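You operate a simulated robot arm through the tools that you are given. There is no shell and no other tool.

You run a simulated robot arm. Do the job below in one go: nothing can be reset, and whatever is moved stays where it is left.

Task
Salt the steaming curd in the hand press with the salt shaker, then press it smooth.
Fine: not so much salt that a rind forms; shaker back on the small board, curd left in its ring, press tray out; leave the other curd. Set down upright: salt shaker. Where these are worked on the way, their far stop is far enough and under half their travel is too little: press tray.

Only the result counts: the job must be done as asked and must still hold three seconds after the hand-in. Knocking over, shifting, dropping, spilling or breaking anything else fails it.

Robot
A 6-joint arm with a two-finger parallel gripper, fixed in place. Base frame: the origin is on the floor under the middle of its stand, x ahead of it, y to its left, z up. Units: mm, degrees, N and s.
With the tool pointing down near the work surface it reaches from about 240 to 640 mm from the base axis. Its first joint turns from -66.0 to 66.0 degrees. Payload 2.7 kg.
Tool frame: the origin (TCP) lies between the finger pads and is the grasp point; the fingertips stand 23 mm ahead of it; z points along the fingers, y is the line along which they close. Largest opening 94 mm; finger width 38, thickness 10; the body of the gripper, 54 by 96 mm, starts 39 mm behind the TCP.
Orientation is that of the tool frame in the base frame, as a unit quaternion [x, y, z, w]. With the fingers straight down and closing along the base's y, the tool's x points along the base's -x, its y along +y and its z along -z.

Tools
- The arm moves only by the tool arm_command. Its argument "targets" is a list that holds one entry, the list of rows, each a list of 7 numbers: the shift along the tool's x, y, z in mm, then the turn, a rotation vector about the tool's x, y, z in degrees, then the gripper command, from -1 (shut) to 1 (fully open), values between in proportion. In form: [[[x, y, z, ax, ay, az, grip], ...]]. A call has 1 to 20 rows; each row shifts and turns the commanded pose from where the row before left it, along the tool's axes as they then stand. A row lasts 0.2 s, in which the tool goes at most 50 mm and 8.6 degrees; a call with a longer step from one row to the next is refused whole, and so is a gripper value outside its range. A pose out of reach is approached as far as the arm can. The call stops where the force on the tool passes 90 N (or 10 N more than at its start, if that is more) or the arm is blocked; 0.2 s more then pass. The fingers move at their own pace (about 45 mm/s each) and stop on an object; they squeeze with about 24 N. The grip force told is the motor's: it shows also when the fingers shut on nothing. Time passes only in rows, and 0.2 s behind the last, so rows that do not move let the fingers close. The reply holds the time, the measured pose of the TCP, the force on the tool along the base axes, the opening and the grip force, in the units named above and with some noise, with the torque about the TCP (base axes, N m) and any sound that the robot's microphone picked up.
- Cameras (640 x 400 px; columns grow to the right, rows downward): "scene" is fixed at [73.3, -430.2, 1407]; the picture's right is [0.79, -0.61, 0.00], its down [-0.35, -0.45, -0.82] and it looks along [0.50, 0.65, -0.57] (base axes); focal length 272 px, centre (320, 200). "wrist" rides on the gripper at [86, 16, -75] in the tool frame; the picture's right is [-0.18, 0.98, 0.00], its down [-0.58, -0.11, -0.81] and it looks along [-0.79, -0.15, 0.59] (tool axes); focal length 243 px, centre (320, 200).
- get_image(camera): a new picture of that camera. No time passes.
- locate(camera, pixels): for up to 12 pixels [column, row] of the newest picture of that camera ("zoom" is the newest enlarged one), the place [x, y, z] in the base frame of the surface seen there, good to about 2 mm. No time passes.
- inspect(camera, box): a new picture of the part [left, top, right, bottom] of that camera's present view, enlarged. No time passes.
- hand_in(): hands the job in; it is judged then, once.

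Leave the gripper open and the arm clear of the work at the hand-in unless told otherwise.

The tools are called after "Emit:" as name(argument=value, ...) on one line, values as JSON. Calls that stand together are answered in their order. arm_command: Moves the arm, as the interface text tells. Its arguments: {"type":"object","properties":{"targets":{"type":"array","items":{"type":"array","items":{"type":"array","items":{"type":"number"}}}}},"required":["targets"]} The other tools are called the same way: get_image (camera) takes a picture; locate (camera, pixels) gives the place of the surface under pixels of a picture; inspect (camera, box) takes an enlarged picture of a part of a camera's view; hand_in () hands the job in.

At the start:

```text
time_s: 0.0
ee_pos: [396.9, 123.6, 1242.0]
ee_rot: [0.0, 1.0, 0.001, 0.0]
ft_force: [-0.6, 0.3, -0.7]
wrist_torque: [0.0, -0.01, 0.01]
grip_width: 93.9
gripper_force: 0.0
```

scene: 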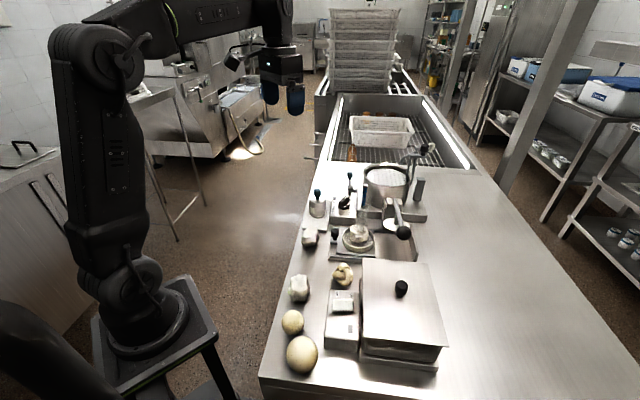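
wrist: 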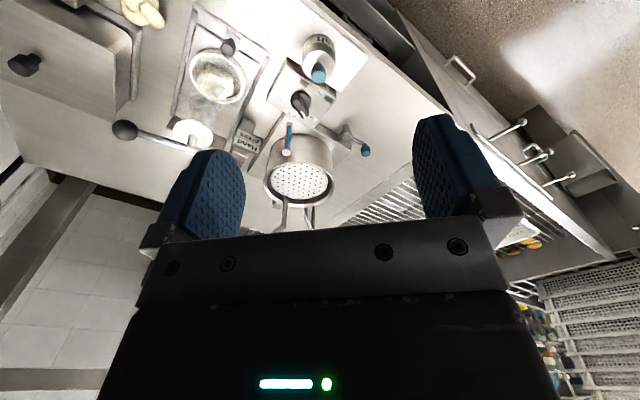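

I see a steel table with a hand press (a perforated cylinder, levers), a tray with a steaming curd near (357,237), and a possible shaker near (317,205). I'll take enlarged views of the work area to identify the parts.

Emit:
inspect(camera="scene", box=[280, 130, 460, 270])

Emit:
inspect(camera="wrist", box=[100, 0, 420, 200])

Emit:
inspect(camera="scene", box=[260, 220, 460, 390])

```text
2.86 times, centred on (370, 200) of scene
```

zoom: 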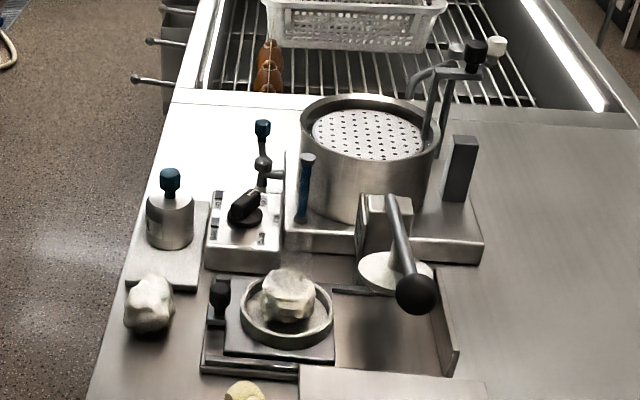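

```text
2.00 times, centred on (260, 100) of wrist
```

zoom: 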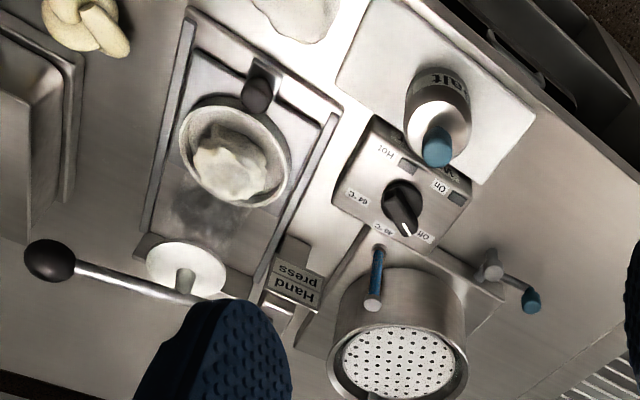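

```text
2.35 times, centred on (360, 305) of scene
```

zoom: 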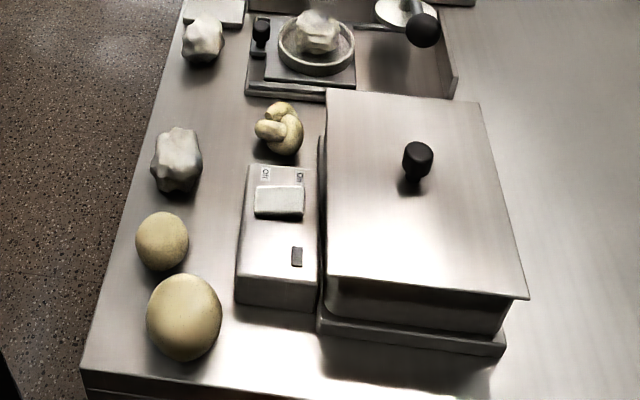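

The hand press: a tray with a dark knob (zoom 1 about (219,295)) carrying the ring with the steaming curd, a white press plate and a lever with a black ball. The salt shaker stands on the small board at (317,205) scene. Now I'll measure places.

Emit:
inspect(camera="scene", box=[300, 165, 430, 270])

```text
3.81 times, centred on (365, 218) of scene
```

zoom: 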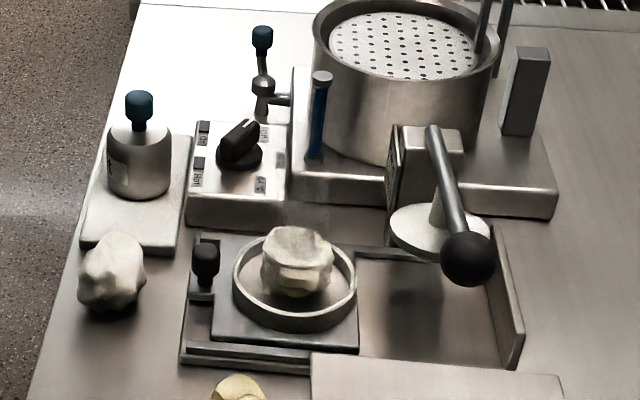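

Measuring: shaker knob (138,100), shaker body shoulder, board corners, tray knob (205,255), ring rim points, curd top, plate, ball, lever, stop wall.

Emit:
locate(camera="zoom", pixels=[[138, 96], [139, 120], [140, 140], [140, 180], [95, 225], [165, 240], [205, 248], [205, 275], [297, 235], [240, 290], [350, 280], [295, 320]])

Emit:
locate(camera="zoom", pixels=[[467, 255], [450, 190], [435, 135], [410, 235], [485, 230], [510, 300], [420, 310], [395, 200], [285, 345], [200, 345], [100, 260], [230, 325]])

```text
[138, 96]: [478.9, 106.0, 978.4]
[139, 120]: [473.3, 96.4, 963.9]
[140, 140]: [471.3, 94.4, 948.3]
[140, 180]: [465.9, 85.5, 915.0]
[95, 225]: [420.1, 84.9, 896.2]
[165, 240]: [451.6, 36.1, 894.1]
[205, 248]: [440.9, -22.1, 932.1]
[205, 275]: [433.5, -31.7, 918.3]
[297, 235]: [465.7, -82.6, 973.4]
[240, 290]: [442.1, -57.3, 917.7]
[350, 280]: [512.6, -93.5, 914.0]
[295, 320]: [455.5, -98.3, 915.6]
```

```text
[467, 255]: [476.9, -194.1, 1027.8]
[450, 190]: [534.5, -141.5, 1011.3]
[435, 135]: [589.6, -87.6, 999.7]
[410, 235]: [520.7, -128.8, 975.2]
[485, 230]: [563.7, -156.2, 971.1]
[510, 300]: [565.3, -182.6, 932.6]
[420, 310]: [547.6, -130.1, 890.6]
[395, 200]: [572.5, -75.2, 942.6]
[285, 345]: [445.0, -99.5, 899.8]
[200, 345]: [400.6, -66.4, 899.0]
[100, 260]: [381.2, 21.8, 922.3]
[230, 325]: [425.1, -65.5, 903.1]
```

I'll zoom in with the wrist camera at the tray/press for axis directions.

Emit:
inspect(camera="wrist", box=[160, 0, 300, 170])

```text
2.35 times, centred on (230, 85) of wrist
```

zoom: 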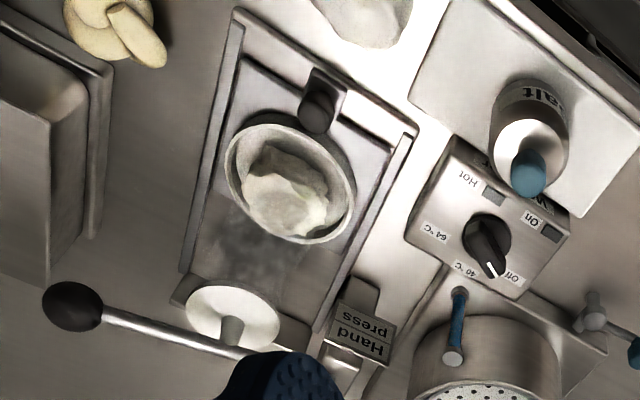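

Measuring rail ends, tray corners, ring rim, knob, plate and ball from this wrist view.

Emit:
locate(camera="zoom", pixels=[[235, 40], [187, 265], [408, 137], [322, 325], [248, 60], [228, 160], [290, 127], [352, 195], [300, 241], [247, 215], [318, 104], [345, 80]])

Emit:
locate(camera="zoom", pixels=[[73, 305], [120, 317], [220, 347], [190, 310], [278, 320], [240, 287], [230, 320], [285, 195], [528, 160], [530, 180], [500, 140], [568, 140]])

Emit:
locate(camera="zoom", pixels=[[415, 95], [585, 212], [480, 60], [600, 130], [380, 60], [360, 20], [150, 200], [390, 350], [340, 330], [490, 270], [455, 355], [270, 255]])

```text
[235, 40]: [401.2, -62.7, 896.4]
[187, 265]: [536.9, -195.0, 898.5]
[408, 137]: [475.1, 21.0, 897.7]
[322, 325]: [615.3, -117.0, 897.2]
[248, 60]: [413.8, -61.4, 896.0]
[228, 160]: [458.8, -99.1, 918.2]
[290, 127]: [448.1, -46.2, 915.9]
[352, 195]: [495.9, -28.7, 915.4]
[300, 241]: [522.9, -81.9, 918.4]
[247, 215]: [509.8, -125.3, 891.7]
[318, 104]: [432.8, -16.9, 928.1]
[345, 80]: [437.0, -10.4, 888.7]
```

```text
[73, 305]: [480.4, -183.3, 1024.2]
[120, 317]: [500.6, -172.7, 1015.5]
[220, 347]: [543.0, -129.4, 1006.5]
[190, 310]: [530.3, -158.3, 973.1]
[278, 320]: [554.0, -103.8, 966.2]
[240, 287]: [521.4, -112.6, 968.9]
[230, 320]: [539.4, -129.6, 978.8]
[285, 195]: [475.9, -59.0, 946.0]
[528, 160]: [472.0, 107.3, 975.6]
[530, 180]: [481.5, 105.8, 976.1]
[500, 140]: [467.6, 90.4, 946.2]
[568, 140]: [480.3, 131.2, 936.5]
```

```text
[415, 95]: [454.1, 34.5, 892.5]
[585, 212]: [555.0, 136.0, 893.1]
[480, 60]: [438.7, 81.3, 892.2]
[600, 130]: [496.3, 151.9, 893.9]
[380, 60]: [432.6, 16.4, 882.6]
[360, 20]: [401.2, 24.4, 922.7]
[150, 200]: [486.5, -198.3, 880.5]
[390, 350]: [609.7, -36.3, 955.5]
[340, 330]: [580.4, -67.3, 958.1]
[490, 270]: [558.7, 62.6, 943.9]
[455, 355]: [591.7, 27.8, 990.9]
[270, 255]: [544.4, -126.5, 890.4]
```

Rails run along about (0.71,-0.70); ring centre is near (482,-67), plate centre near (541,-131), so the tray travels about 86 mm under the plate. Shaker is near (480,110) on the board. I'll lower the arm to about (331,139,1032) for a closer look at the shaker.

Emit:
arm_command(targets=[[[8.25, 1.9, 26.25, 0, 0, 0, 1], [8.25, 1.9, 26.25, 0, 0, 0, 1], [8.25, 1.9, 26.25, 0, 0, 0, 1], [8.25, 1.9, 26.25, 0, 0, 0, 1], [8.25, 1.9, 26.25, 0, 0, 0, 1], [8.25, 1.9, 26.25, 0, 0, 0, 1], [8.25, 1.9, 26.25, 0, 0, 0, 1], [8.25, 1.9, 26.25, 0, 0, 0, 1]]])

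```text
time_s: 1.8
ee_pos: [331.7, 140.4, 1034.2]
ee_rot: [0.001, 1.0, 0.0, 0.0]
ft_force: [-0.4, 0.0, -0.6]
wrist_torque: [-0.01, 0.01, 0.01]
grip_width: 93.8
gripper_force: 0.0
```

The arm is where I wanted it. Taking a wrist picture of the shaker.

Emit:
get_image(camera="wrist")

Emit:
inspect(camera="wrist", box=[230, 30, 430, 230])

```text
taken
```

wrist: 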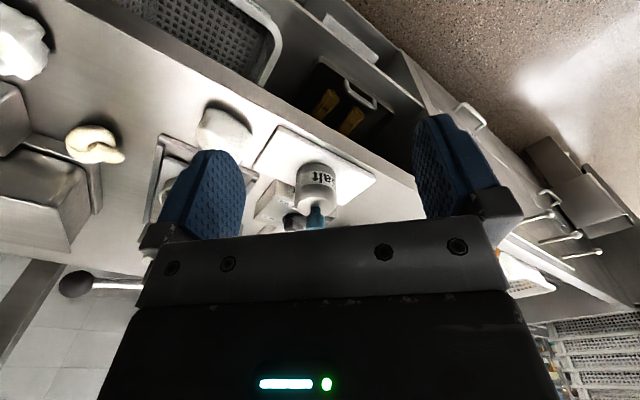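

```text
2.00 times, centred on (330, 130) of wrist
```

zoom: 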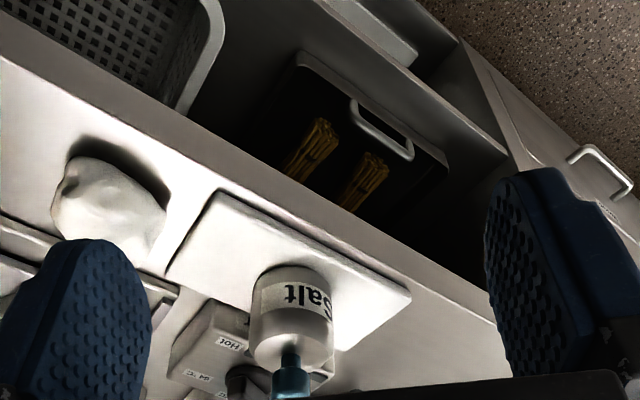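

The shaker's "Salt" label body and blue knob are visible at about (317,185) and (316,215). Locating its outline.

Emit:
locate(camera="zoom", pixels=[[250, 300], [336, 300], [290, 270], [290, 320], [255, 340], [330, 345], [290, 345], [290, 365], [290, 385], [276, 385], [308, 385], [300, 355]])

Emit:
locate(camera="zoom", pixels=[[215, 195], [408, 295], [170, 272], [345, 345], [60, 180], [160, 200], [110, 240], [110, 170], [350, 280], [253, 310], [334, 310], [292, 300]])

```text
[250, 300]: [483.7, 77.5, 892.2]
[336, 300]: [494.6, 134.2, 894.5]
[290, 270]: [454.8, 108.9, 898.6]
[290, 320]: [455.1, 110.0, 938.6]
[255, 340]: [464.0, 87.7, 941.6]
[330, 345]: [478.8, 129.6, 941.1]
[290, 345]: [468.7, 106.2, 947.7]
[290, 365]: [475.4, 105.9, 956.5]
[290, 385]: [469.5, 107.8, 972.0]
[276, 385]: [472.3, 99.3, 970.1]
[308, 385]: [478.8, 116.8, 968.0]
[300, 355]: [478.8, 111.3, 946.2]
```

```text
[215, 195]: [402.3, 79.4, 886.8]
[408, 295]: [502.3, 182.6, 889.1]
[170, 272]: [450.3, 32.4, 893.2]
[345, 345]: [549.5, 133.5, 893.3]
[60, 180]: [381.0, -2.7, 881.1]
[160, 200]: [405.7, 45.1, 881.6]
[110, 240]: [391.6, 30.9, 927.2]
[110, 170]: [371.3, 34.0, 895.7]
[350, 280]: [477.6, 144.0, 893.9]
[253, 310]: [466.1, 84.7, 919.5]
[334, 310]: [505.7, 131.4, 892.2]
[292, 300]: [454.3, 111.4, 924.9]
```

The shaker body is about 46 mm wide centred near (477.5,107), z 893–947, with a blue knob up to 980. I want a close look at its top to see where the salt comes out; first the scene camera at high zoom.

Emit:
inspect(camera="scene", box=[300, 180, 340, 230])

Emit:
inspect(camera="scene", box=[335, 215, 385, 265])

Emit:
get_image(camera="scene")

```text
8.00 times, centred on (320, 205) of scene
```

zoom: 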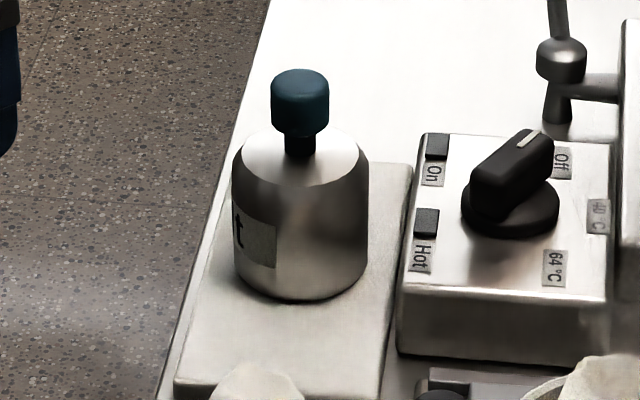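

```text
8.00 times, centred on (360, 240) of scene
```

zoom: 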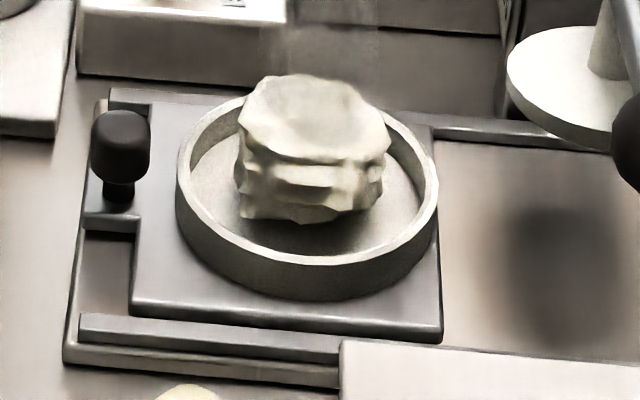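

```text
taken
```

scene: 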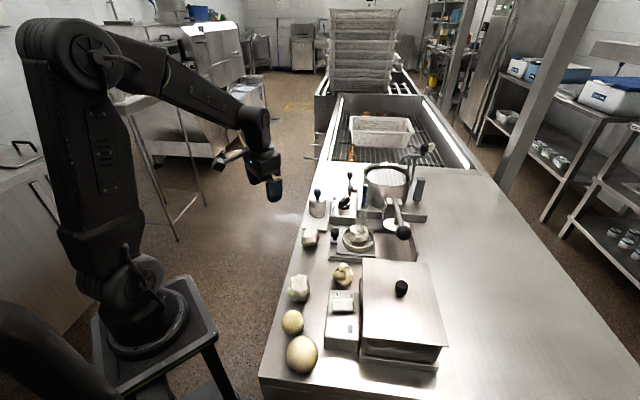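

The shaker is a body with a dome and a knob; no visible holes from here. I'll check the surroundings of the shaker (heater box corners, valve) for finger clearance.

Emit:
inspect(camera="scene", box=[300, 165, 380, 235])

```text
5.71 times, centred on (340, 200) of scene
```

zoom: 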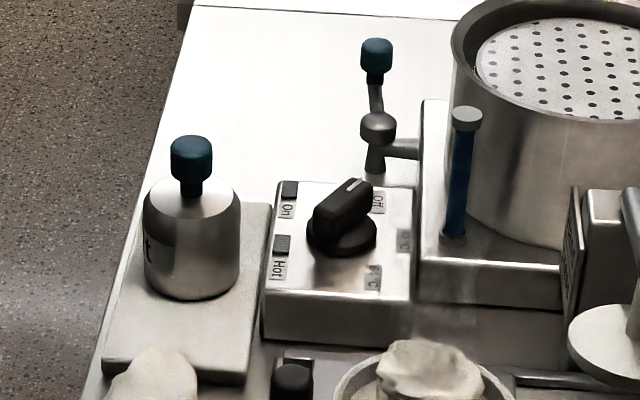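

Locating the heater box corners (265,285), (280,185), (410,300), knob top, valve handle, and shaker sides.

Emit:
locate(camera="zoom", pixels=[[268, 283], [280, 186], [405, 295], [412, 190], [268, 335], [345, 200], [376, 45], [378, 120], [190, 145], [175, 200], [147, 230], [238, 230]])

Emit:
locate(camera="zoom", pixels=[[110, 355], [240, 375], [265, 210], [100, 360], [155, 130], [195, 10], [60, 330], [190, 290], [215, 200], [190, 190], [210, 165], [174, 165]])

```text
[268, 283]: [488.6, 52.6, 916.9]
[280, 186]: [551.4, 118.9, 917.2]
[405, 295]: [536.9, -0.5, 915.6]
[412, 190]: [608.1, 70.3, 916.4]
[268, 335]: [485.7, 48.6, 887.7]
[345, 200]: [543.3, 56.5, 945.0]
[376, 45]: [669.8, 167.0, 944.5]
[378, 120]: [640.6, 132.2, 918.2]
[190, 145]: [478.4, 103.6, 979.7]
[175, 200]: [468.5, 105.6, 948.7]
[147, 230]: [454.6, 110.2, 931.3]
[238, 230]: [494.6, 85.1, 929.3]
```

```text
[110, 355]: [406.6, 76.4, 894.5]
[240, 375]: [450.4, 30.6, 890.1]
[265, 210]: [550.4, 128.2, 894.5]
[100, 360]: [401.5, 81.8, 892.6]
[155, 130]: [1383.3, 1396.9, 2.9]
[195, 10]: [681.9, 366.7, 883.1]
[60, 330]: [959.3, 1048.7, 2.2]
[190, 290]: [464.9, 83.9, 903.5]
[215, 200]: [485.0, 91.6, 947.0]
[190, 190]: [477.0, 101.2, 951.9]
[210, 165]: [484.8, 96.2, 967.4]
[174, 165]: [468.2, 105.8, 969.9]
```

The blue knob on the shaker (same shape as the tray's knob) is a natural top grip, centre near (478,105.5), knob z about 962–980. I'll move above it at z≈1034 with tool down.

Emit:
arm_command(targets=[[[-18.3, -4.36, 0, 0, 0, 0, 1], [-18.3, -4.36, 0, 0, 0, 0, 1], [-18.3, -4.36, 0, 0, 0, 0, 1], [-18.3, -4.36, 0, 0, 0, 0, 1], [-18.3, -4.36, 0, 0, 0, 0, 1], [-18.3, -4.36, 0, 0, 0, 0, 1], [-18.3, -4.36, 0, 0, 0, 0, 1], [-18.3, -4.36, 0, 0, 0, 0, 1]]])

```text
time_s: 3.6
ee_pos: [478.5, 103.6, 1032.5]
ee_rot: [0.0, 1.0, -0.001, 0.0]
ft_force: [-0.1, -0.5, -0.2]
wrist_torque: [-0.01, -0.01, -0.03]
grip_width: 93.9
gripper_force: 0.0
```

The TCP is above the knob. Checking the wrist view before descending.

Emit:
get_image(camera="wrist")

Emit:
inspect(camera="wrist", box=[240, 80, 400, 240])

```text
taken
```

wrist: 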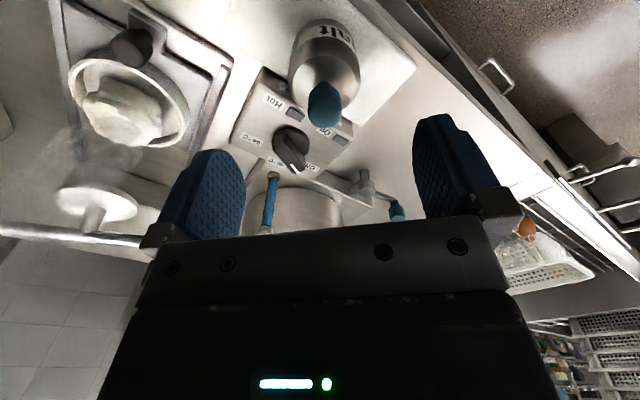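

```text
2.50 times, centred on (320, 160) of wrist
```

zoom: 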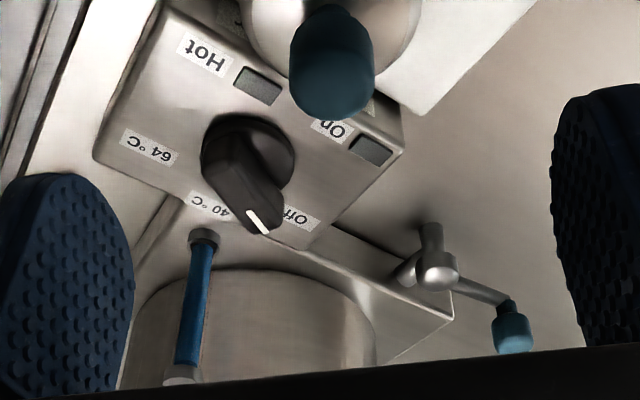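

Knob seen near (325,103). Locating its edges and top, plus the shaker body for the centre.

Emit:
locate(camera="wrist", pixels=[[325, 118], [325, 95], [309, 105], [342, 105], [290, 60], [359, 70], [313, 30], [320, 50], [300, 85], [350, 92]])

Emit:
locate(camera="zoom", pixels=[[332, 115], [332, 80], [332, 40], [292, 60], [372, 60], [292, 90], [372, 90], [310, 20], [350, 20]])

```text
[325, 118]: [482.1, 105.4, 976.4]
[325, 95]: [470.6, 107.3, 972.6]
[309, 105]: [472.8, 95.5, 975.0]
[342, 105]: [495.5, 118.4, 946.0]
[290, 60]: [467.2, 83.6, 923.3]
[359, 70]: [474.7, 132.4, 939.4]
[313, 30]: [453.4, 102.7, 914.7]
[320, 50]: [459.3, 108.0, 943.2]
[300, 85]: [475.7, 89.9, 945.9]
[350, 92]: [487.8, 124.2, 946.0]
```

```text
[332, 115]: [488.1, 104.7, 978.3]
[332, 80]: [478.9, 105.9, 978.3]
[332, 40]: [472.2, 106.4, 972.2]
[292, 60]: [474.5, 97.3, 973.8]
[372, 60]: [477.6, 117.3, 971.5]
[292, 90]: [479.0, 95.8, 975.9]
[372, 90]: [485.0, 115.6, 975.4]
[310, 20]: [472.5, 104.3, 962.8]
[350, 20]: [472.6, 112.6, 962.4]
```

Knob centre is (479,106), radius about 10, z 960–980. I'll shift +1.5 x, +2 y and descend to z≈975, fingers open.

Emit:
arm_command(targets=[[[-1.5, 2, 10, 0, 0, 0, 1], [0, 0, 12, 0, 0, 0, 1], [0, 0, 12, 0, 0, 0, 1], [0, 0, 12, 0, 0, 0, 0.6], [0, 0, 7, 0, 0, 0, 0.3], [0, 0, 4, 0, 0, 0, 0]]])

```text
time_s: 5.0
ee_pos: [480.0, 106.6, 976.4]
ee_rot: [-0.001, 1.0, 0.001, 0.0]
ft_force: [-0.5, 0.0, 0.1]
wrist_torque: [0.01, 0.0, 0.02]
grip_width: 47.1
gripper_force: 0.2
```

No contact yet, opening 47 mm around the knob. Checking the wrist view.

Emit:
get_image(camera="wrist")

```text
taken
```

wrist: 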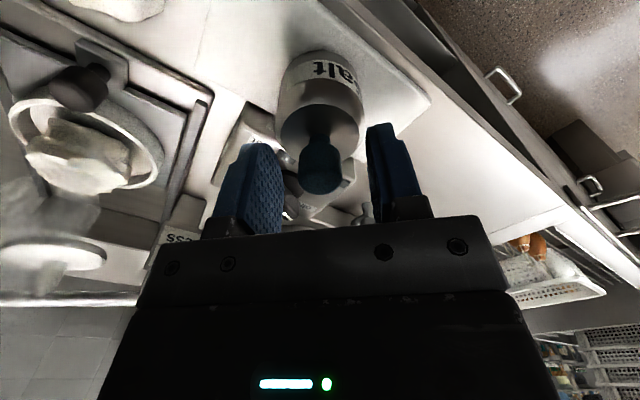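

The knob sits at (322,165) between the pads. Closing the fingers.

Emit:
arm_command(targets=[[[0, 0, 0, 0, 0, 0, -0.4], [0, 0, 0, 0, 0, 0, -0.7], [0, 0, 0, 0, 0, 0, -1], [0, 0, 0, 0, 0, 0, -1], [0, 0, 0, 0, 0, 0, -1]]])

```text
time_s: 6.2
ee_pos: [480.2, 105.0, 976.8]
ee_rot: [0.001, 1.0, 0.0, 0.0]
ft_force: [-0.8, 0.0, 0.3]
wrist_torque: [0.02, -0.03, -0.02]
grip_width: 21.0
gripper_force: 23.8
```

Gripped at 21 mm, 24 N. Lifting gently 30 mm.

Emit:
arm_command(targets=[[[0, 0, -2, 0, 0, 0, -1], [0, 0, -4, 0, 0, 0, -1], [0, 0, -6, 0, 0, 0, -1], [0, 0, -6, 0, 0, 0, -1], [0, 0, -6, 0, 0, 0, -1], [0, 0, -4, 0, 0, 0, -1], [0, 0, -2, 0, 0, 0, -1]]])

```text
time_s: 7.8
ee_pos: [481.4, 104.7, 1007.7]
ee_rot: [0.0, 1.0, 0.0, 0.0]
ft_force: [0.1, -0.3, -2.1]
wrist_torque: [0.0, 0.02, -0.01]
grip_width: 21.2
gripper_force: 23.5
```

Lifted, about 2 N (≈210 g). Checking both views for salt on the board and how it hangs.

Emit:
inspect(camera="scene", box=[290, 160, 370, 230])

Emit:
get_image(camera="wrist")

```text
5.71 times, centred on (330, 195) of scene
```

zoom: 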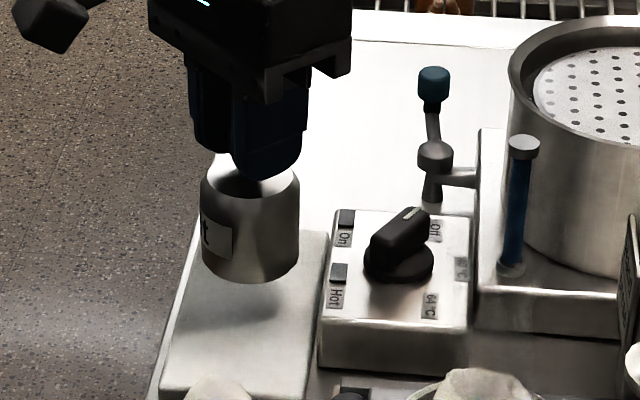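

```text
taken
```

wrist: 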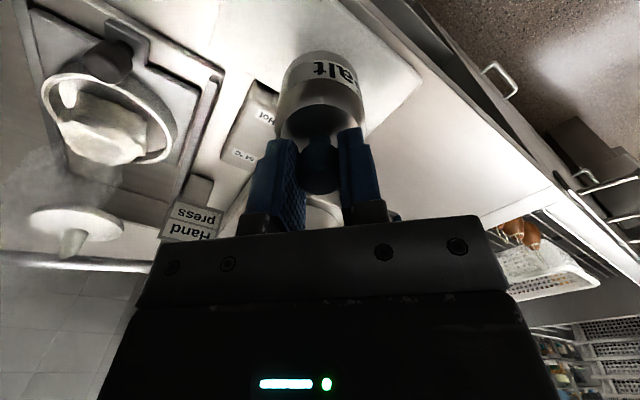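

No salt has dropped on the board. Measuring the curd's top from here in the wrist view around (100,135) and the scene, before carrying.

Emit:
locate(camera="wrist", pixels=[[100, 135], [85, 125], [120, 145], [80, 150], [105, 110], [60, 95], [160, 105], [120, 180], [70, 190], [110, 230], [75, 205], [75, 240]])

Emit:
inspect(camera="scene", box=[335, 215, 385, 265])

```text
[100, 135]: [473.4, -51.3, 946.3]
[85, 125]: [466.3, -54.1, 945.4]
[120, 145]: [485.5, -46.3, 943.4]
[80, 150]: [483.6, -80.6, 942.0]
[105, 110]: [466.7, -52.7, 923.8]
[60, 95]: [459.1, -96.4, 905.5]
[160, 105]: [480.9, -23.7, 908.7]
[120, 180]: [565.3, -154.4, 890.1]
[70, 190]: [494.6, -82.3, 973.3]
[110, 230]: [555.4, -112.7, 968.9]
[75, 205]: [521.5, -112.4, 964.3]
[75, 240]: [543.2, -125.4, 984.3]
```

```text
8.00 times, centred on (360, 240) of scene
```

zoom: 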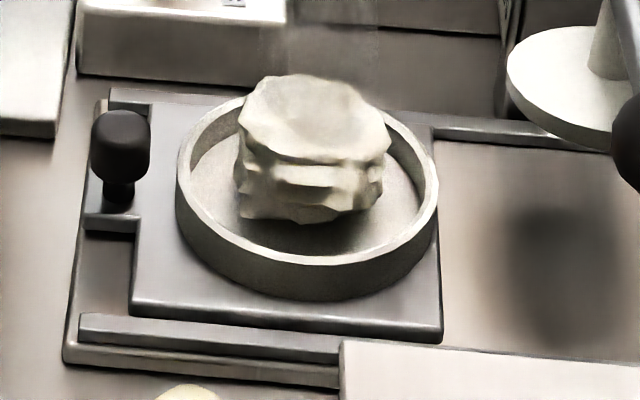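

Locating curd top points (310,115), (255,110), (380,130), (300,82), ring points and tray edges in the zoom.

Emit:
locate(camera="zoom", pixels=[[315, 120], [252, 110], [380, 130], [305, 82], [310, 155], [186, 170], [432, 190], [308, 258], [300, 220], [260, 215], [120, 130], [120, 195]])

Emit:
locate(camera="zoom", pixels=[[140, 295], [430, 330], [160, 115], [420, 135], [85, 310], [70, 350], [335, 345], [90, 225], [100, 110], [470, 132], [560, 150], [520, 80]])

```text
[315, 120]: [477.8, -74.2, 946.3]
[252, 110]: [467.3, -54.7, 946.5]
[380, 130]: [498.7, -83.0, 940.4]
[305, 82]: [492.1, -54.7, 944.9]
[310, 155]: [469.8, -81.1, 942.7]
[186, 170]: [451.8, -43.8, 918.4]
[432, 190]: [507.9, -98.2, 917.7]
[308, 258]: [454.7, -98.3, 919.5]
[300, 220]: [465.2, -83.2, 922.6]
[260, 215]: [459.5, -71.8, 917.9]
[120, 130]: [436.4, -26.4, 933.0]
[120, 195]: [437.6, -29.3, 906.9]
```

```text
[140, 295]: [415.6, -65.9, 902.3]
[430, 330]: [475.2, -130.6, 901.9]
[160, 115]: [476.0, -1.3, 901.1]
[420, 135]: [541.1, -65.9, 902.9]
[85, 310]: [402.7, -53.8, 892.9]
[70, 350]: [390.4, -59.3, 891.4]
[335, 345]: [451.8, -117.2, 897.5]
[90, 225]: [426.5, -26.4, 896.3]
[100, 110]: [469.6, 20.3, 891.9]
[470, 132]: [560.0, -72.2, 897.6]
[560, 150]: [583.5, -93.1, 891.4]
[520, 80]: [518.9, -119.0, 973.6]
```

Curd top is at z≈946, centred about (481,-69); ring rim 918. I'll carry the shaker smoothly to above the curd with its bottom at about z=982 (TCP≈1065).

Emit:
arm_command(targets=[[[0, 0, -5, 0, 0, 0, -1], [0, 0, -10, 0, 0, 0, -1], [0, 0, -12, 0, 0, 0, -1], [0, 0, -12, 0, 0, 0, -1], [0, -3, -11, 0, 0, 0, -1], [0, -8, -6, 0, 0, 0, -1], [0, -12, -4, 0, 0, 0, -1], [0, -14.33, 0, 0, 0, 0, -1], [0, -14.33, 0, 0, 0, 0, -1], [-1.2, -14.33, 0, 0, 0, 0, -1], [0, -14.33, 0, 0, 0, 0, -1], [0, -14.33, 0, 0, 0, 0, -1], [0, -14.33, 0, 0, 0, 0, -1], [0, -14.33, 0, 0, 0, 0, -1], [0, -14.33, 0, 0, 0, 0, -1], [0, -14.33, 0, 0, 0, 0, -1], [0, -12, 0, 0, 0, 0, -1], [0, -8, 0, 0, 0, 0, -1], [0, -3, 0, 0, 0, 0, -1]]])

```text
time_s: 11.8
ee_pos: [480.5, -69.0, 1064.4]
ee_rot: [0.0, 1.0, 0.0, 0.0]
ft_force: [0.7, -0.1, -0.3]
wrist_torque: [0.01, 0.02, 0.02]
grip_width: 20.6
gripper_force: 24.3
```

The arm is above the curd. Force reads only -0.3 N, so I check visually that the shaker is still held and whether any salt fell.

Emit:
inspect(camera="scene", box=[310, 150, 420, 260])

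Emit:
get_image(camera="wrist")

```text
3.64 times, centred on (365, 205) of scene
```

zoom: 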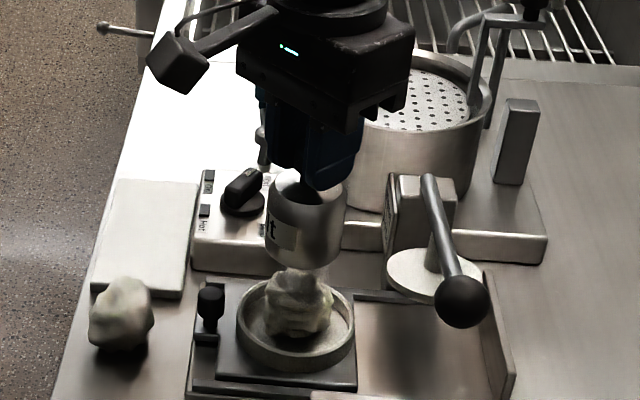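

```text
taken
```

wrist: 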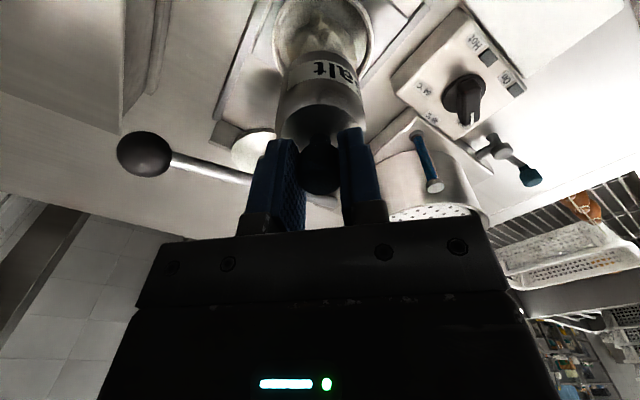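

Shaker is held over the curd with the curd seen below, no salt yet. I'll try a single gentle up-down shake and look for salt or a sound.

Emit:
arm_command(targets=[[[0, 0, -25, 0, 0, 0, -1], [0, 0, 25, 0, 0, 0, -1], [0, 0, 0, 0, 0, 0, -1]]])

Emit:
inspect(camera="scene", box=[330, 200, 390, 260])

```text
time_s: 12.6
ee_pos: [480.2, -68.5, 1065.8]
ee_rot: [0.0, 1.0, 0.0, 0.0]
ft_force: [-0.7, 0.2, -2.4]
wrist_torque: [0.0, -0.04, 0.01]
grip_width: 20.8
gripper_force: 24.0
```

```text
6.67 times, centred on (360, 230) of scene
```

zoom: 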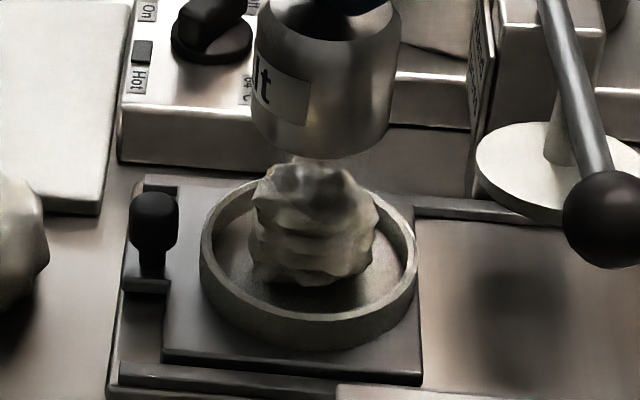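

No visible change and no sound. Looking at the curd's top closer through the wrist camera.

Emit:
inspect(camera="wrist", box=[250, 0, 400, 100])

```text
4.00 times, centred on (325, 50) of wrist
```

zoom: 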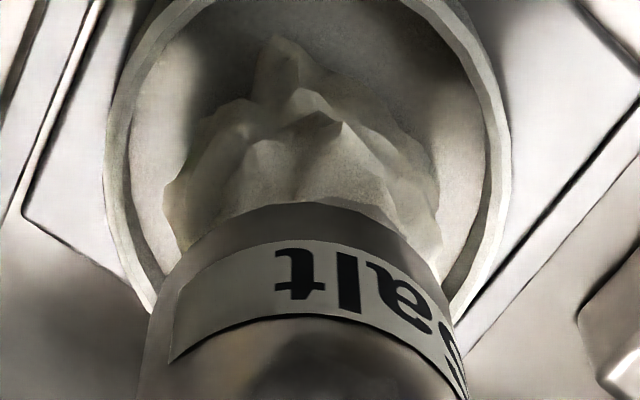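

No grains visible. I'll try a stronger two-cycle vertical shake (45 mm) in the same place.

Emit:
arm_command(targets=[[[0, 0, -45, 0, 0, 0, -1], [0, 0, 45, 0, 0, 0, -1], [0, 0, -45, 0, 0, 0, -1], [0, 0, 45, 0, 0, 0, -1], [0, 0, 0, 0, 0, 0, -1]]])

Emit:
inspect(camera="scene", box=[330, 200, 390, 260])

Emit:
inspect(camera="wrist", box=[250, 0, 400, 100])

```text
time_s: 13.8
ee_pos: [481.1, -67.7, 1065.9]
ee_rot: [0.0, 1.0, 0.0, -0.001]
ft_force: [0.3, 0.4, -1.3]
wrist_torque: [-0.02, 0.05, -0.04]
grip_width: 20.7
gripper_force: 24.0
```

```text
6.67 times, centred on (360, 230) of scene
```

zoom: 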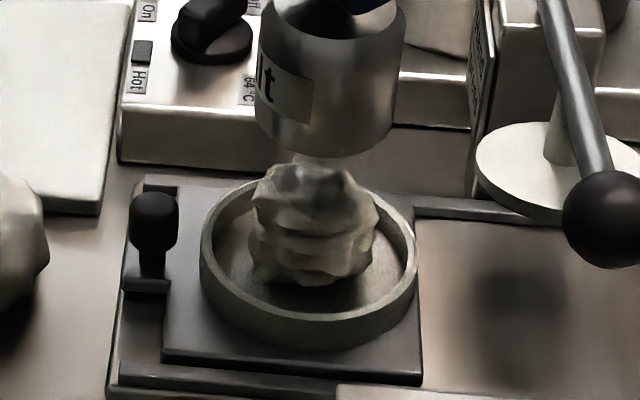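

```text
4.00 times, centred on (325, 50) of wrist
```

zoom: 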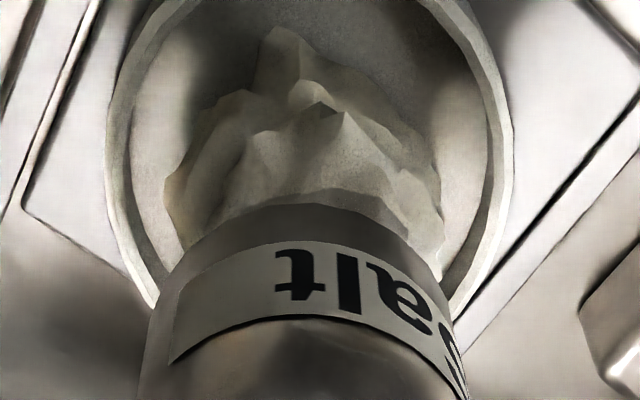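

No clear change. To compare the curd unshadowed I'll raise the shaker 110 mm slowly and look.

Emit:
arm_command(targets=[[[0, 0, -6, 0, 0, 0, -1], [0, 0, -12, 0, 0, 0, -1], [0, 0, -16, 0, 0, 0, -1], [0, 0, -20, 0, 0, 0, -1], [0, 0, -20, 0, 0, 0, -1], [0, 0, -18, 0, 0, 0, -1], [0, 0, -12, 0, 0, 0, -1], [0, 0, -6, 0, 0, 0, -1]]])

Emit:
inspect(camera="scene", box=[335, 215, 385, 265])

Emit:
inspect(camera="scene", box=[320, 120, 420, 220])

Emit:
inspect(camera="wrist", box=[220, 0, 400, 120])

```text
time_s: 15.6
ee_pos: [482.7, -69.7, 1175.5]
ee_rot: [0.0, 1.0, 0.0, 0.0]
ft_force: [-0.1, -0.1, -1.4]
wrist_torque: [0.0, 0.0, 0.02]
grip_width: 20.7
gripper_force: 24.1
```

```text
8.00 times, centred on (360, 240) of scene
```

zoom: 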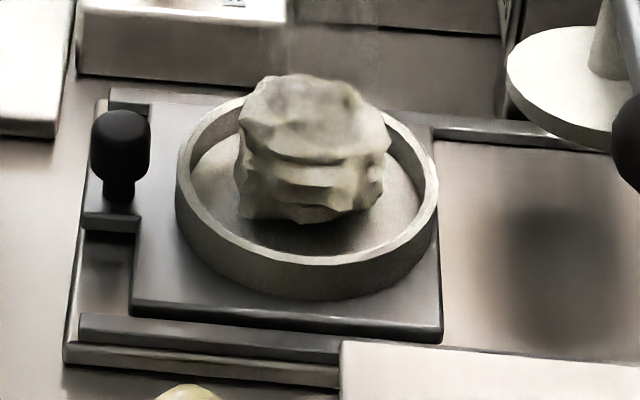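

```text
4.00 times, centred on (370, 170) of scene
```

zoom: 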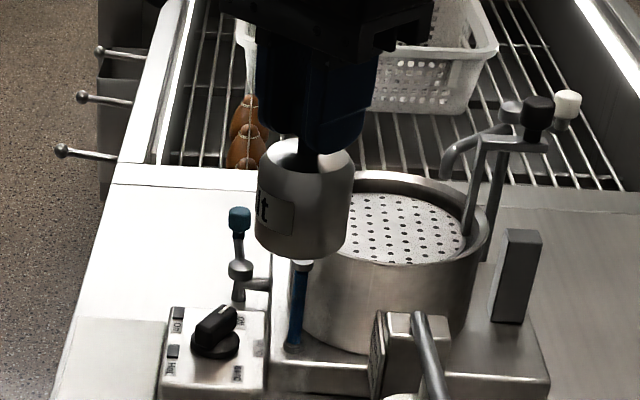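

```text
3.33 times, centred on (310, 60) of wrist
```

zoom: 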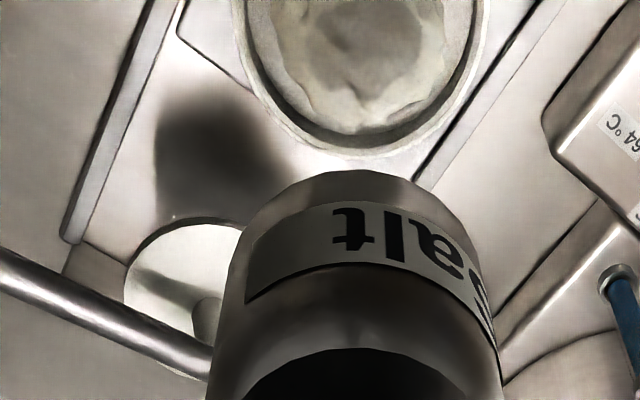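

The curd shows only the shaker's soft shadow; no grains. Upright shaking seems to give nothing, so tipping is likely needed. First I'll check the arm's build for how far the tool can pitch up: locating shoulder, elbow and wrist in the scene picture.

Emit:
get_image(camera="scene")

```text
taken
```

scene: 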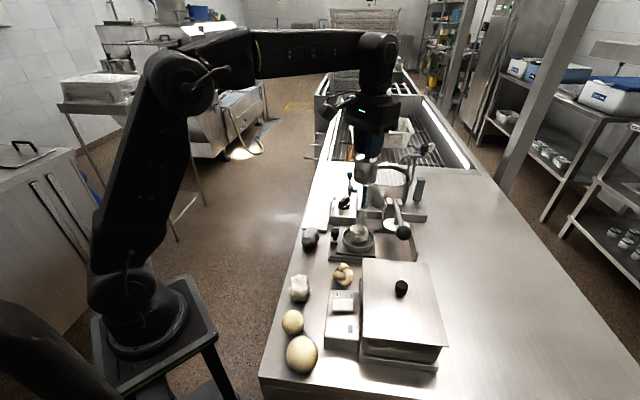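

The lump at (310,237) looks darker now, perhaps a shadow of the arm; I'll check it.

Emit:
inspect(camera="scene", box=[280, 200, 380, 300])

Emit:
locate(camera="scene", pixels=[[120, 290], [180, 75], [230, 60], [320, 50], [378, 60], [375, 105], [145, 310], [180, 300], [160, 170], [345, 105], [330, 110], [385, 40]])

```text
4.00 times, centred on (330, 250) of scene
```

zoom: 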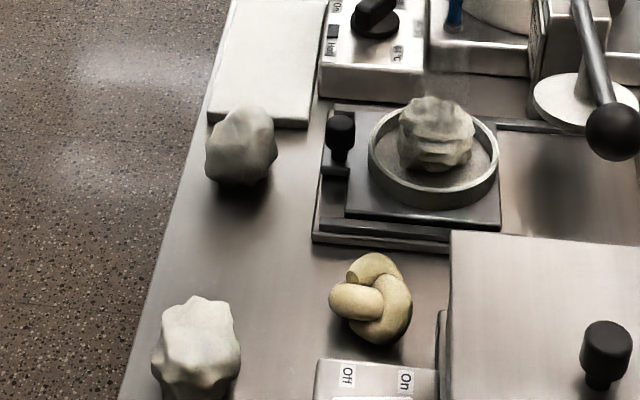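

```text
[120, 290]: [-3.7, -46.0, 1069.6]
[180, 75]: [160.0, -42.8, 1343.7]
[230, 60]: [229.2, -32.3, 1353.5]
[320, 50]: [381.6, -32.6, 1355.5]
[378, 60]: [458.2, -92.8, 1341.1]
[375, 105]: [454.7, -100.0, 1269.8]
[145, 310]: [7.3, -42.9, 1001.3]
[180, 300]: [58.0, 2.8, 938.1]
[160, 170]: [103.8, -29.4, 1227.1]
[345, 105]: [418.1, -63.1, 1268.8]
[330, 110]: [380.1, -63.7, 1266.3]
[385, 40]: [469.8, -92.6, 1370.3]
```

That is just shadow. To tip the shaker without the wrist camera sweeping down into the work, I'll first turn the tool 180° about its own axis at this height (camera then ends up on the upper side when pitching forward).

Emit:
arm_command(targets=[[[0, 0, 0, 0, 0, 4, -1], [0, 0, 0, 0, 0, 8, -1], [0, 0, 0, 0, 0, 8.5, -1], [0, 0, 0, 0, 0, 8.5, -1], [0, 0, 0, 0, 0, 8.5, -1], [0, 0, 0, 0, 0, 8.5, -1], [0, 0, 0, 0, 0, 8.5, -1], [0, 0, 0, 0, 0, 8.5, -1], [0, 0, 0, 0, 0, 8.5, -1], [0, 0, 0, 0, 0, 8.5, -1], [0, 0, 0, 0, 0, 7, -1], [0, 0, 0, 0, 0, 3, -1]]])

```text
time_s: 18.2
ee_pos: [481.0, -69.0, 1175.5]
ee_rot: [0.708, 0.706, -0.001, -0.001]
ft_force: [-0.3, 0.4, -1.1]
wrist_torque: [-0.01, -0.01, -0.01]
grip_width: 20.7
gripper_force: 24.0
```

Turned 90° so far without trouble. Turning the remaining 90°.

Emit:
arm_command(targets=[[[0, 0, 0, 0, 0, 4, -1], [0, 0, 0, 0, 0, 8, -1], [0, 0, 0, 0, 0, 8.5, -1], [0, 0, 0, 0, 0, 8.5, -1], [0, 0, 0, 0, 0, 8.5, -1], [0, 0, 0, 0, 0, 8.5, -1], [0, 0, 0, 0, 0, 8.5, -1], [0, 0, 0, 0, 0, 8.5, -1], [0, 0, 0, 0, 0, 8.5, -1], [0, 0, 0, 0, 0, 8.5, -1], [0, 0, 0, 0, 0, 7, -1], [0, 0, 0, 0, 0, 3, -1]]])

```text
time_s: 20.8
ee_pos: [478.0, -105.3, 1175.2]
ee_rot: [1.0, 0.005, 0.001, -0.003]
ft_force: [0.6, -0.6, -1.7]
wrist_torque: [0.0, -0.01, 0.02]
grip_width: 20.7
gripper_force: 24.4
out of reach, approached as far as the arm can: row 11, 12
```

The last rows ran past the wrist's limit (position drifted to y≈-105). I'll turn back 20° (yaw 160°), which should restore the position over the curd.

Emit:
arm_command(targets=[[[0, 0, 0, 0, 0, -4, -1], [0, 0, 0, 0, 0, -6, -1], [0, 0, 0, 0, 0, -6, -1], [0, 0, 0, 0, 0, -4, -1], [0, 0, 0, 0, 0, 0, -1]]])

```text
time_s: 22.0
ee_pos: [478.2, -104.5, 1175.1]
ee_rot: [0.985, 0.175, 0.0, 0.0]
ft_force: [-0.1, 1.0, -2.0]
wrist_torque: [0.0, 0.01, -0.01]
grip_width: 20.8
gripper_force: 24.3
```

The commanded pose stayed at y≈-105. Tool x now points along heading 20°. I'll shift back over the curd (481,-69) and lower to z≈1075.

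Emit:
arm_command(targets=[[[1.0, -2.2, 4, 0, 0, 0, -1], [2.0, -4.3, 10, 0, 0, 0, -1], [2.0, -4.3, 14, 0, 0, 0, -1], [2.0, -4.3, 15, 0, 0, 0, -1], [2.0, -4.3, 15, 0, 0, 0, -1], [2.0, -4.3, 15, 0, 0, 0, -1], [2.0, -4.3, 14, 0, 0, 0, -1], [1.0, -2.2, 9, 0, 0, 0, -1], [1.0, -2.1, 4, 0, 0, 0, -1]]])

```text
time_s: 24.0
ee_pos: [480.2, -68.8, 1075.7]
ee_rot: [0.985, 0.174, 0.0, 0.0]
ft_force: [0.4, -0.4, -0.8]
wrist_torque: [-0.03, 0.02, 0.01]
grip_width: 20.8
gripper_force: 23.7
```

Over the curd again. Now pitching forward about the neck of the shaker: first 40° to verify the motion.

Emit:
arm_command(targets=[[[-1.4, 0, 0.05, 0, 4, 0, -1], [-2.78, 0, 0.19, 0, 8, 0, -1], [-2.78, 0, 0.19, 0, 8, 0, -1], [-2.78, 0, 0.19, 0, 8, 0, -1], [-2.78, 0, 0.19, 0, 8, 0, -1], [-1.4, 0, 0.05, 0, 4, 0, -1]]])

Emit:
inspect(camera="scene", box=[280, 120, 440, 260])

```text
time_s: 25.4
ee_pos: [468.3, -75.4, 1069.6]
ee_rot: [0.925, 0.163, 0.338, -0.059]
ft_force: [0.3, -0.3, -1.4]
wrist_torque: [-0.03, 0.09, -0.01]
grip_width: 20.9
gripper_force: 24.2
```

```text
2.86 times, centred on (360, 190) of scene
```

zoom: 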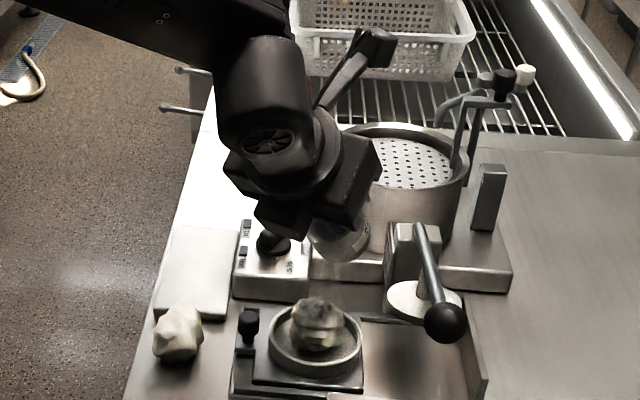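

Pitching works, no salt seen. Continuing to about 88°.

Emit:
arm_command(targets=[[[-1.4, 0, 0.05, 0, 4, 0, -1], [-2.78, 0, 0.19, 0, 8, 0, -1], [-2.78, 0, 0.19, 0, 8, 0, -1], [-2.78, 0, 0.19, 0, 8, 0, -1], [-2.78, 0, 0.19, 0, 8, 0, -1], [-2.78, 0, 0.19, 0, 8, 0, -1], [-1.4, 0, 0.05, 0, 4, 0, -1]]])

Emit:
inspect(camera="scene", box=[280, 120, 440, 260])

Emit:
get_image(camera="wrist")

```text
time_s: 27.0
ee_pos: [462.0, -75.2, 1055.8]
ee_rot: [0.709, 0.125, 0.684, -0.12]
ft_force: [0.0, 0.6, -1.7]
wrist_torque: [-0.05, 0.09, 0.02]
grip_width: 20.9
gripper_force: 24.2
```

```text
2.86 times, centred on (360, 190) of scene
```

zoom: 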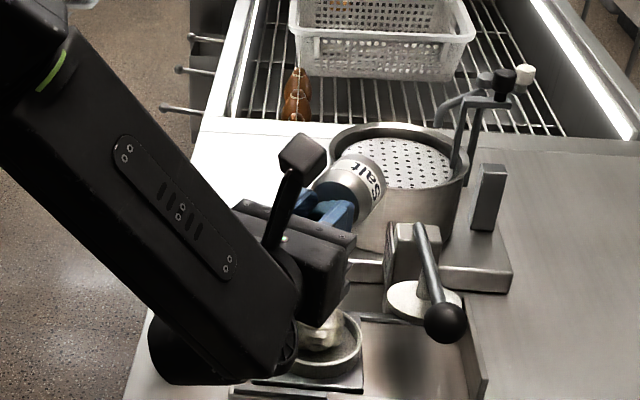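

```text
taken
```

wrist: 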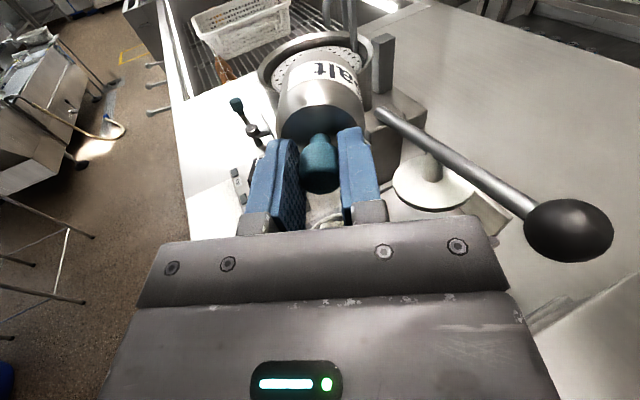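

Tilted about 88°, nothing has come out. Going on to about 104° slowly.

Emit:
arm_command(targets=[[[-1.4, 0, 0.05, 0, 4, 0, -1], [-2.78, 0, 0.19, 0, 8, 0, -1], [-1.4, 0, 0.05, 0, 4, 0, -1]]])

Emit:
inspect(camera="scene", box=[310, 150, 400, 250])

Emit:
inspect(camera="wrist", box=[220, 50, 440, 230])

```text
time_s: 27.8
ee_pos: [462.8, -76.3, 1049.9]
ee_rot: [0.605, 0.107, 0.777, -0.137]
ft_force: [-0.3, -0.6, -1.3]
wrist_torque: [-0.02, 0.07, 0.01]
grip_width: 20.6
gripper_force: 24.2
```

```text
4.00 times, centred on (355, 200) of scene
```

zoom: 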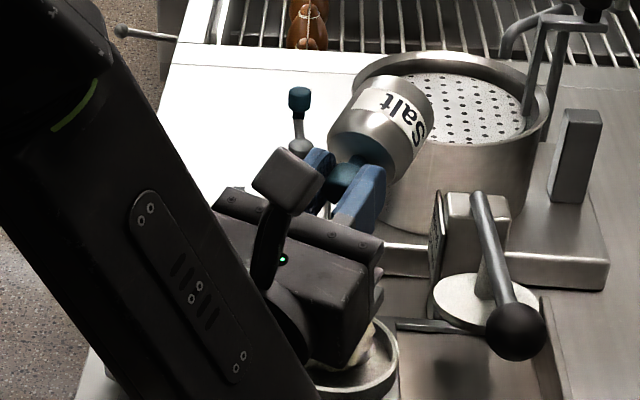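

```text
2.22 times, centred on (330, 140) of wrist
```

zoom: 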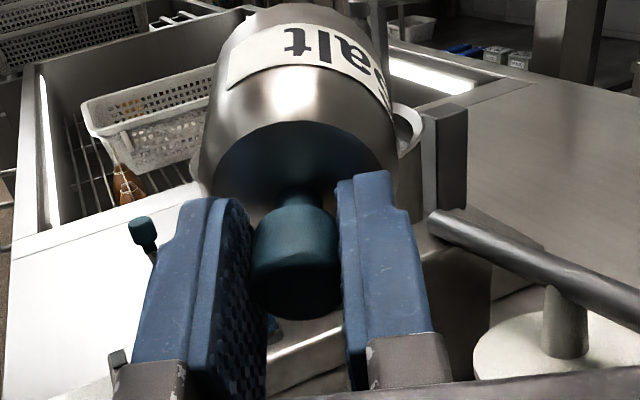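

No salt yet at 104°. I'll raise 20 mm for wrist clearance and tilt on to about 120°.

Emit:
arm_command(targets=[[[9.7, 0, 2.4, 0, 0, 0, -1], [9.7, 0, 2.4, 0, 0, 0, -1], [-1.4, 0, 0.05, 0, 4, 0, -1], [-2.78, 0, 0.19, 0, 8, 0, -1], [-1.4, 0, 0.05, 0, 4, 0, -1]]])

Emit:
inspect(camera="scene", box=[280, 130, 440, 270])

Emit:
inspect(camera="wrist", box=[220, 50, 440, 230])

```text
time_s: 29.0
ee_pos: [463.7, -76.3, 1065.4]
ee_rot: [0.491, 0.086, 0.853, -0.15]
ft_force: [0.3, -0.2, -1.7]
wrist_torque: [-0.01, 0.04, 0.0]
grip_width: 21.3
gripper_force: 25.0
```

```text
2.86 times, centred on (360, 200) of scene
```

zoom: 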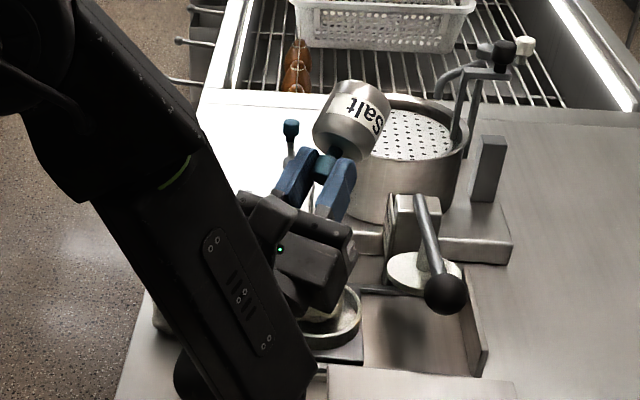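

```text
2.22 times, centred on (330, 140) of wrist
```

zoom: 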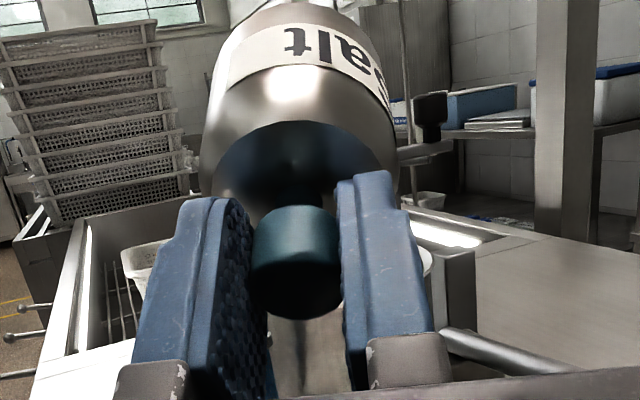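

At 120° no salt flows by itself. I'll try one quick shake here (30 mm up and down) and look.

Emit:
arm_command(targets=[[[26, 0, 15, 0, 0, 0, -1], [-26, 0, -15, 0, 0, 0, -1], [0, 0, 0, 0, 0, 0, -1]]])

Emit:
inspect(camera="scene", box=[330, 160, 400, 270])

Emit:
inspect(camera="wrist", box=[240, 130, 400, 230])

```text
time_s: 29.8
ee_pos: [463.6, -76.7, 1066.6]
ee_rot: [0.492, 0.087, 0.853, -0.151]
ft_force: [0.4, 0.0, -1.1]
wrist_torque: [-0.03, 0.05, 0.0]
grip_width: 20.8
gripper_force: 24.4
```

```text
3.64 times, centred on (365, 215) of scene
```

zoom: 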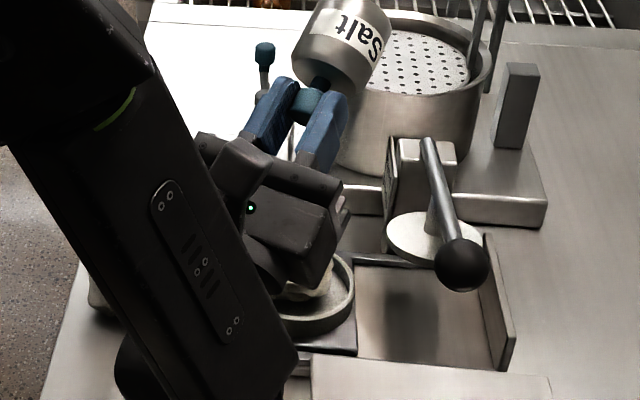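

```text
4.00 times, centred on (320, 180) of wrist
```

zoom: 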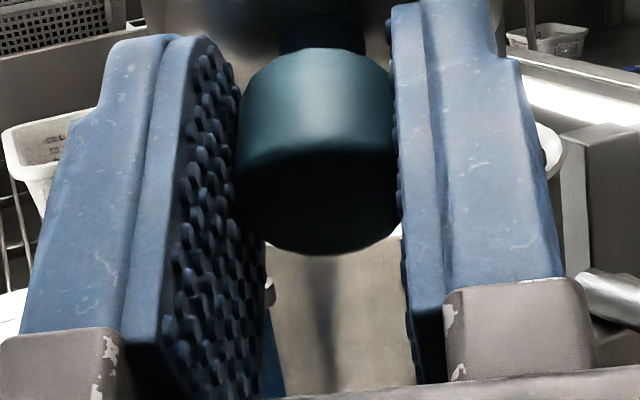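

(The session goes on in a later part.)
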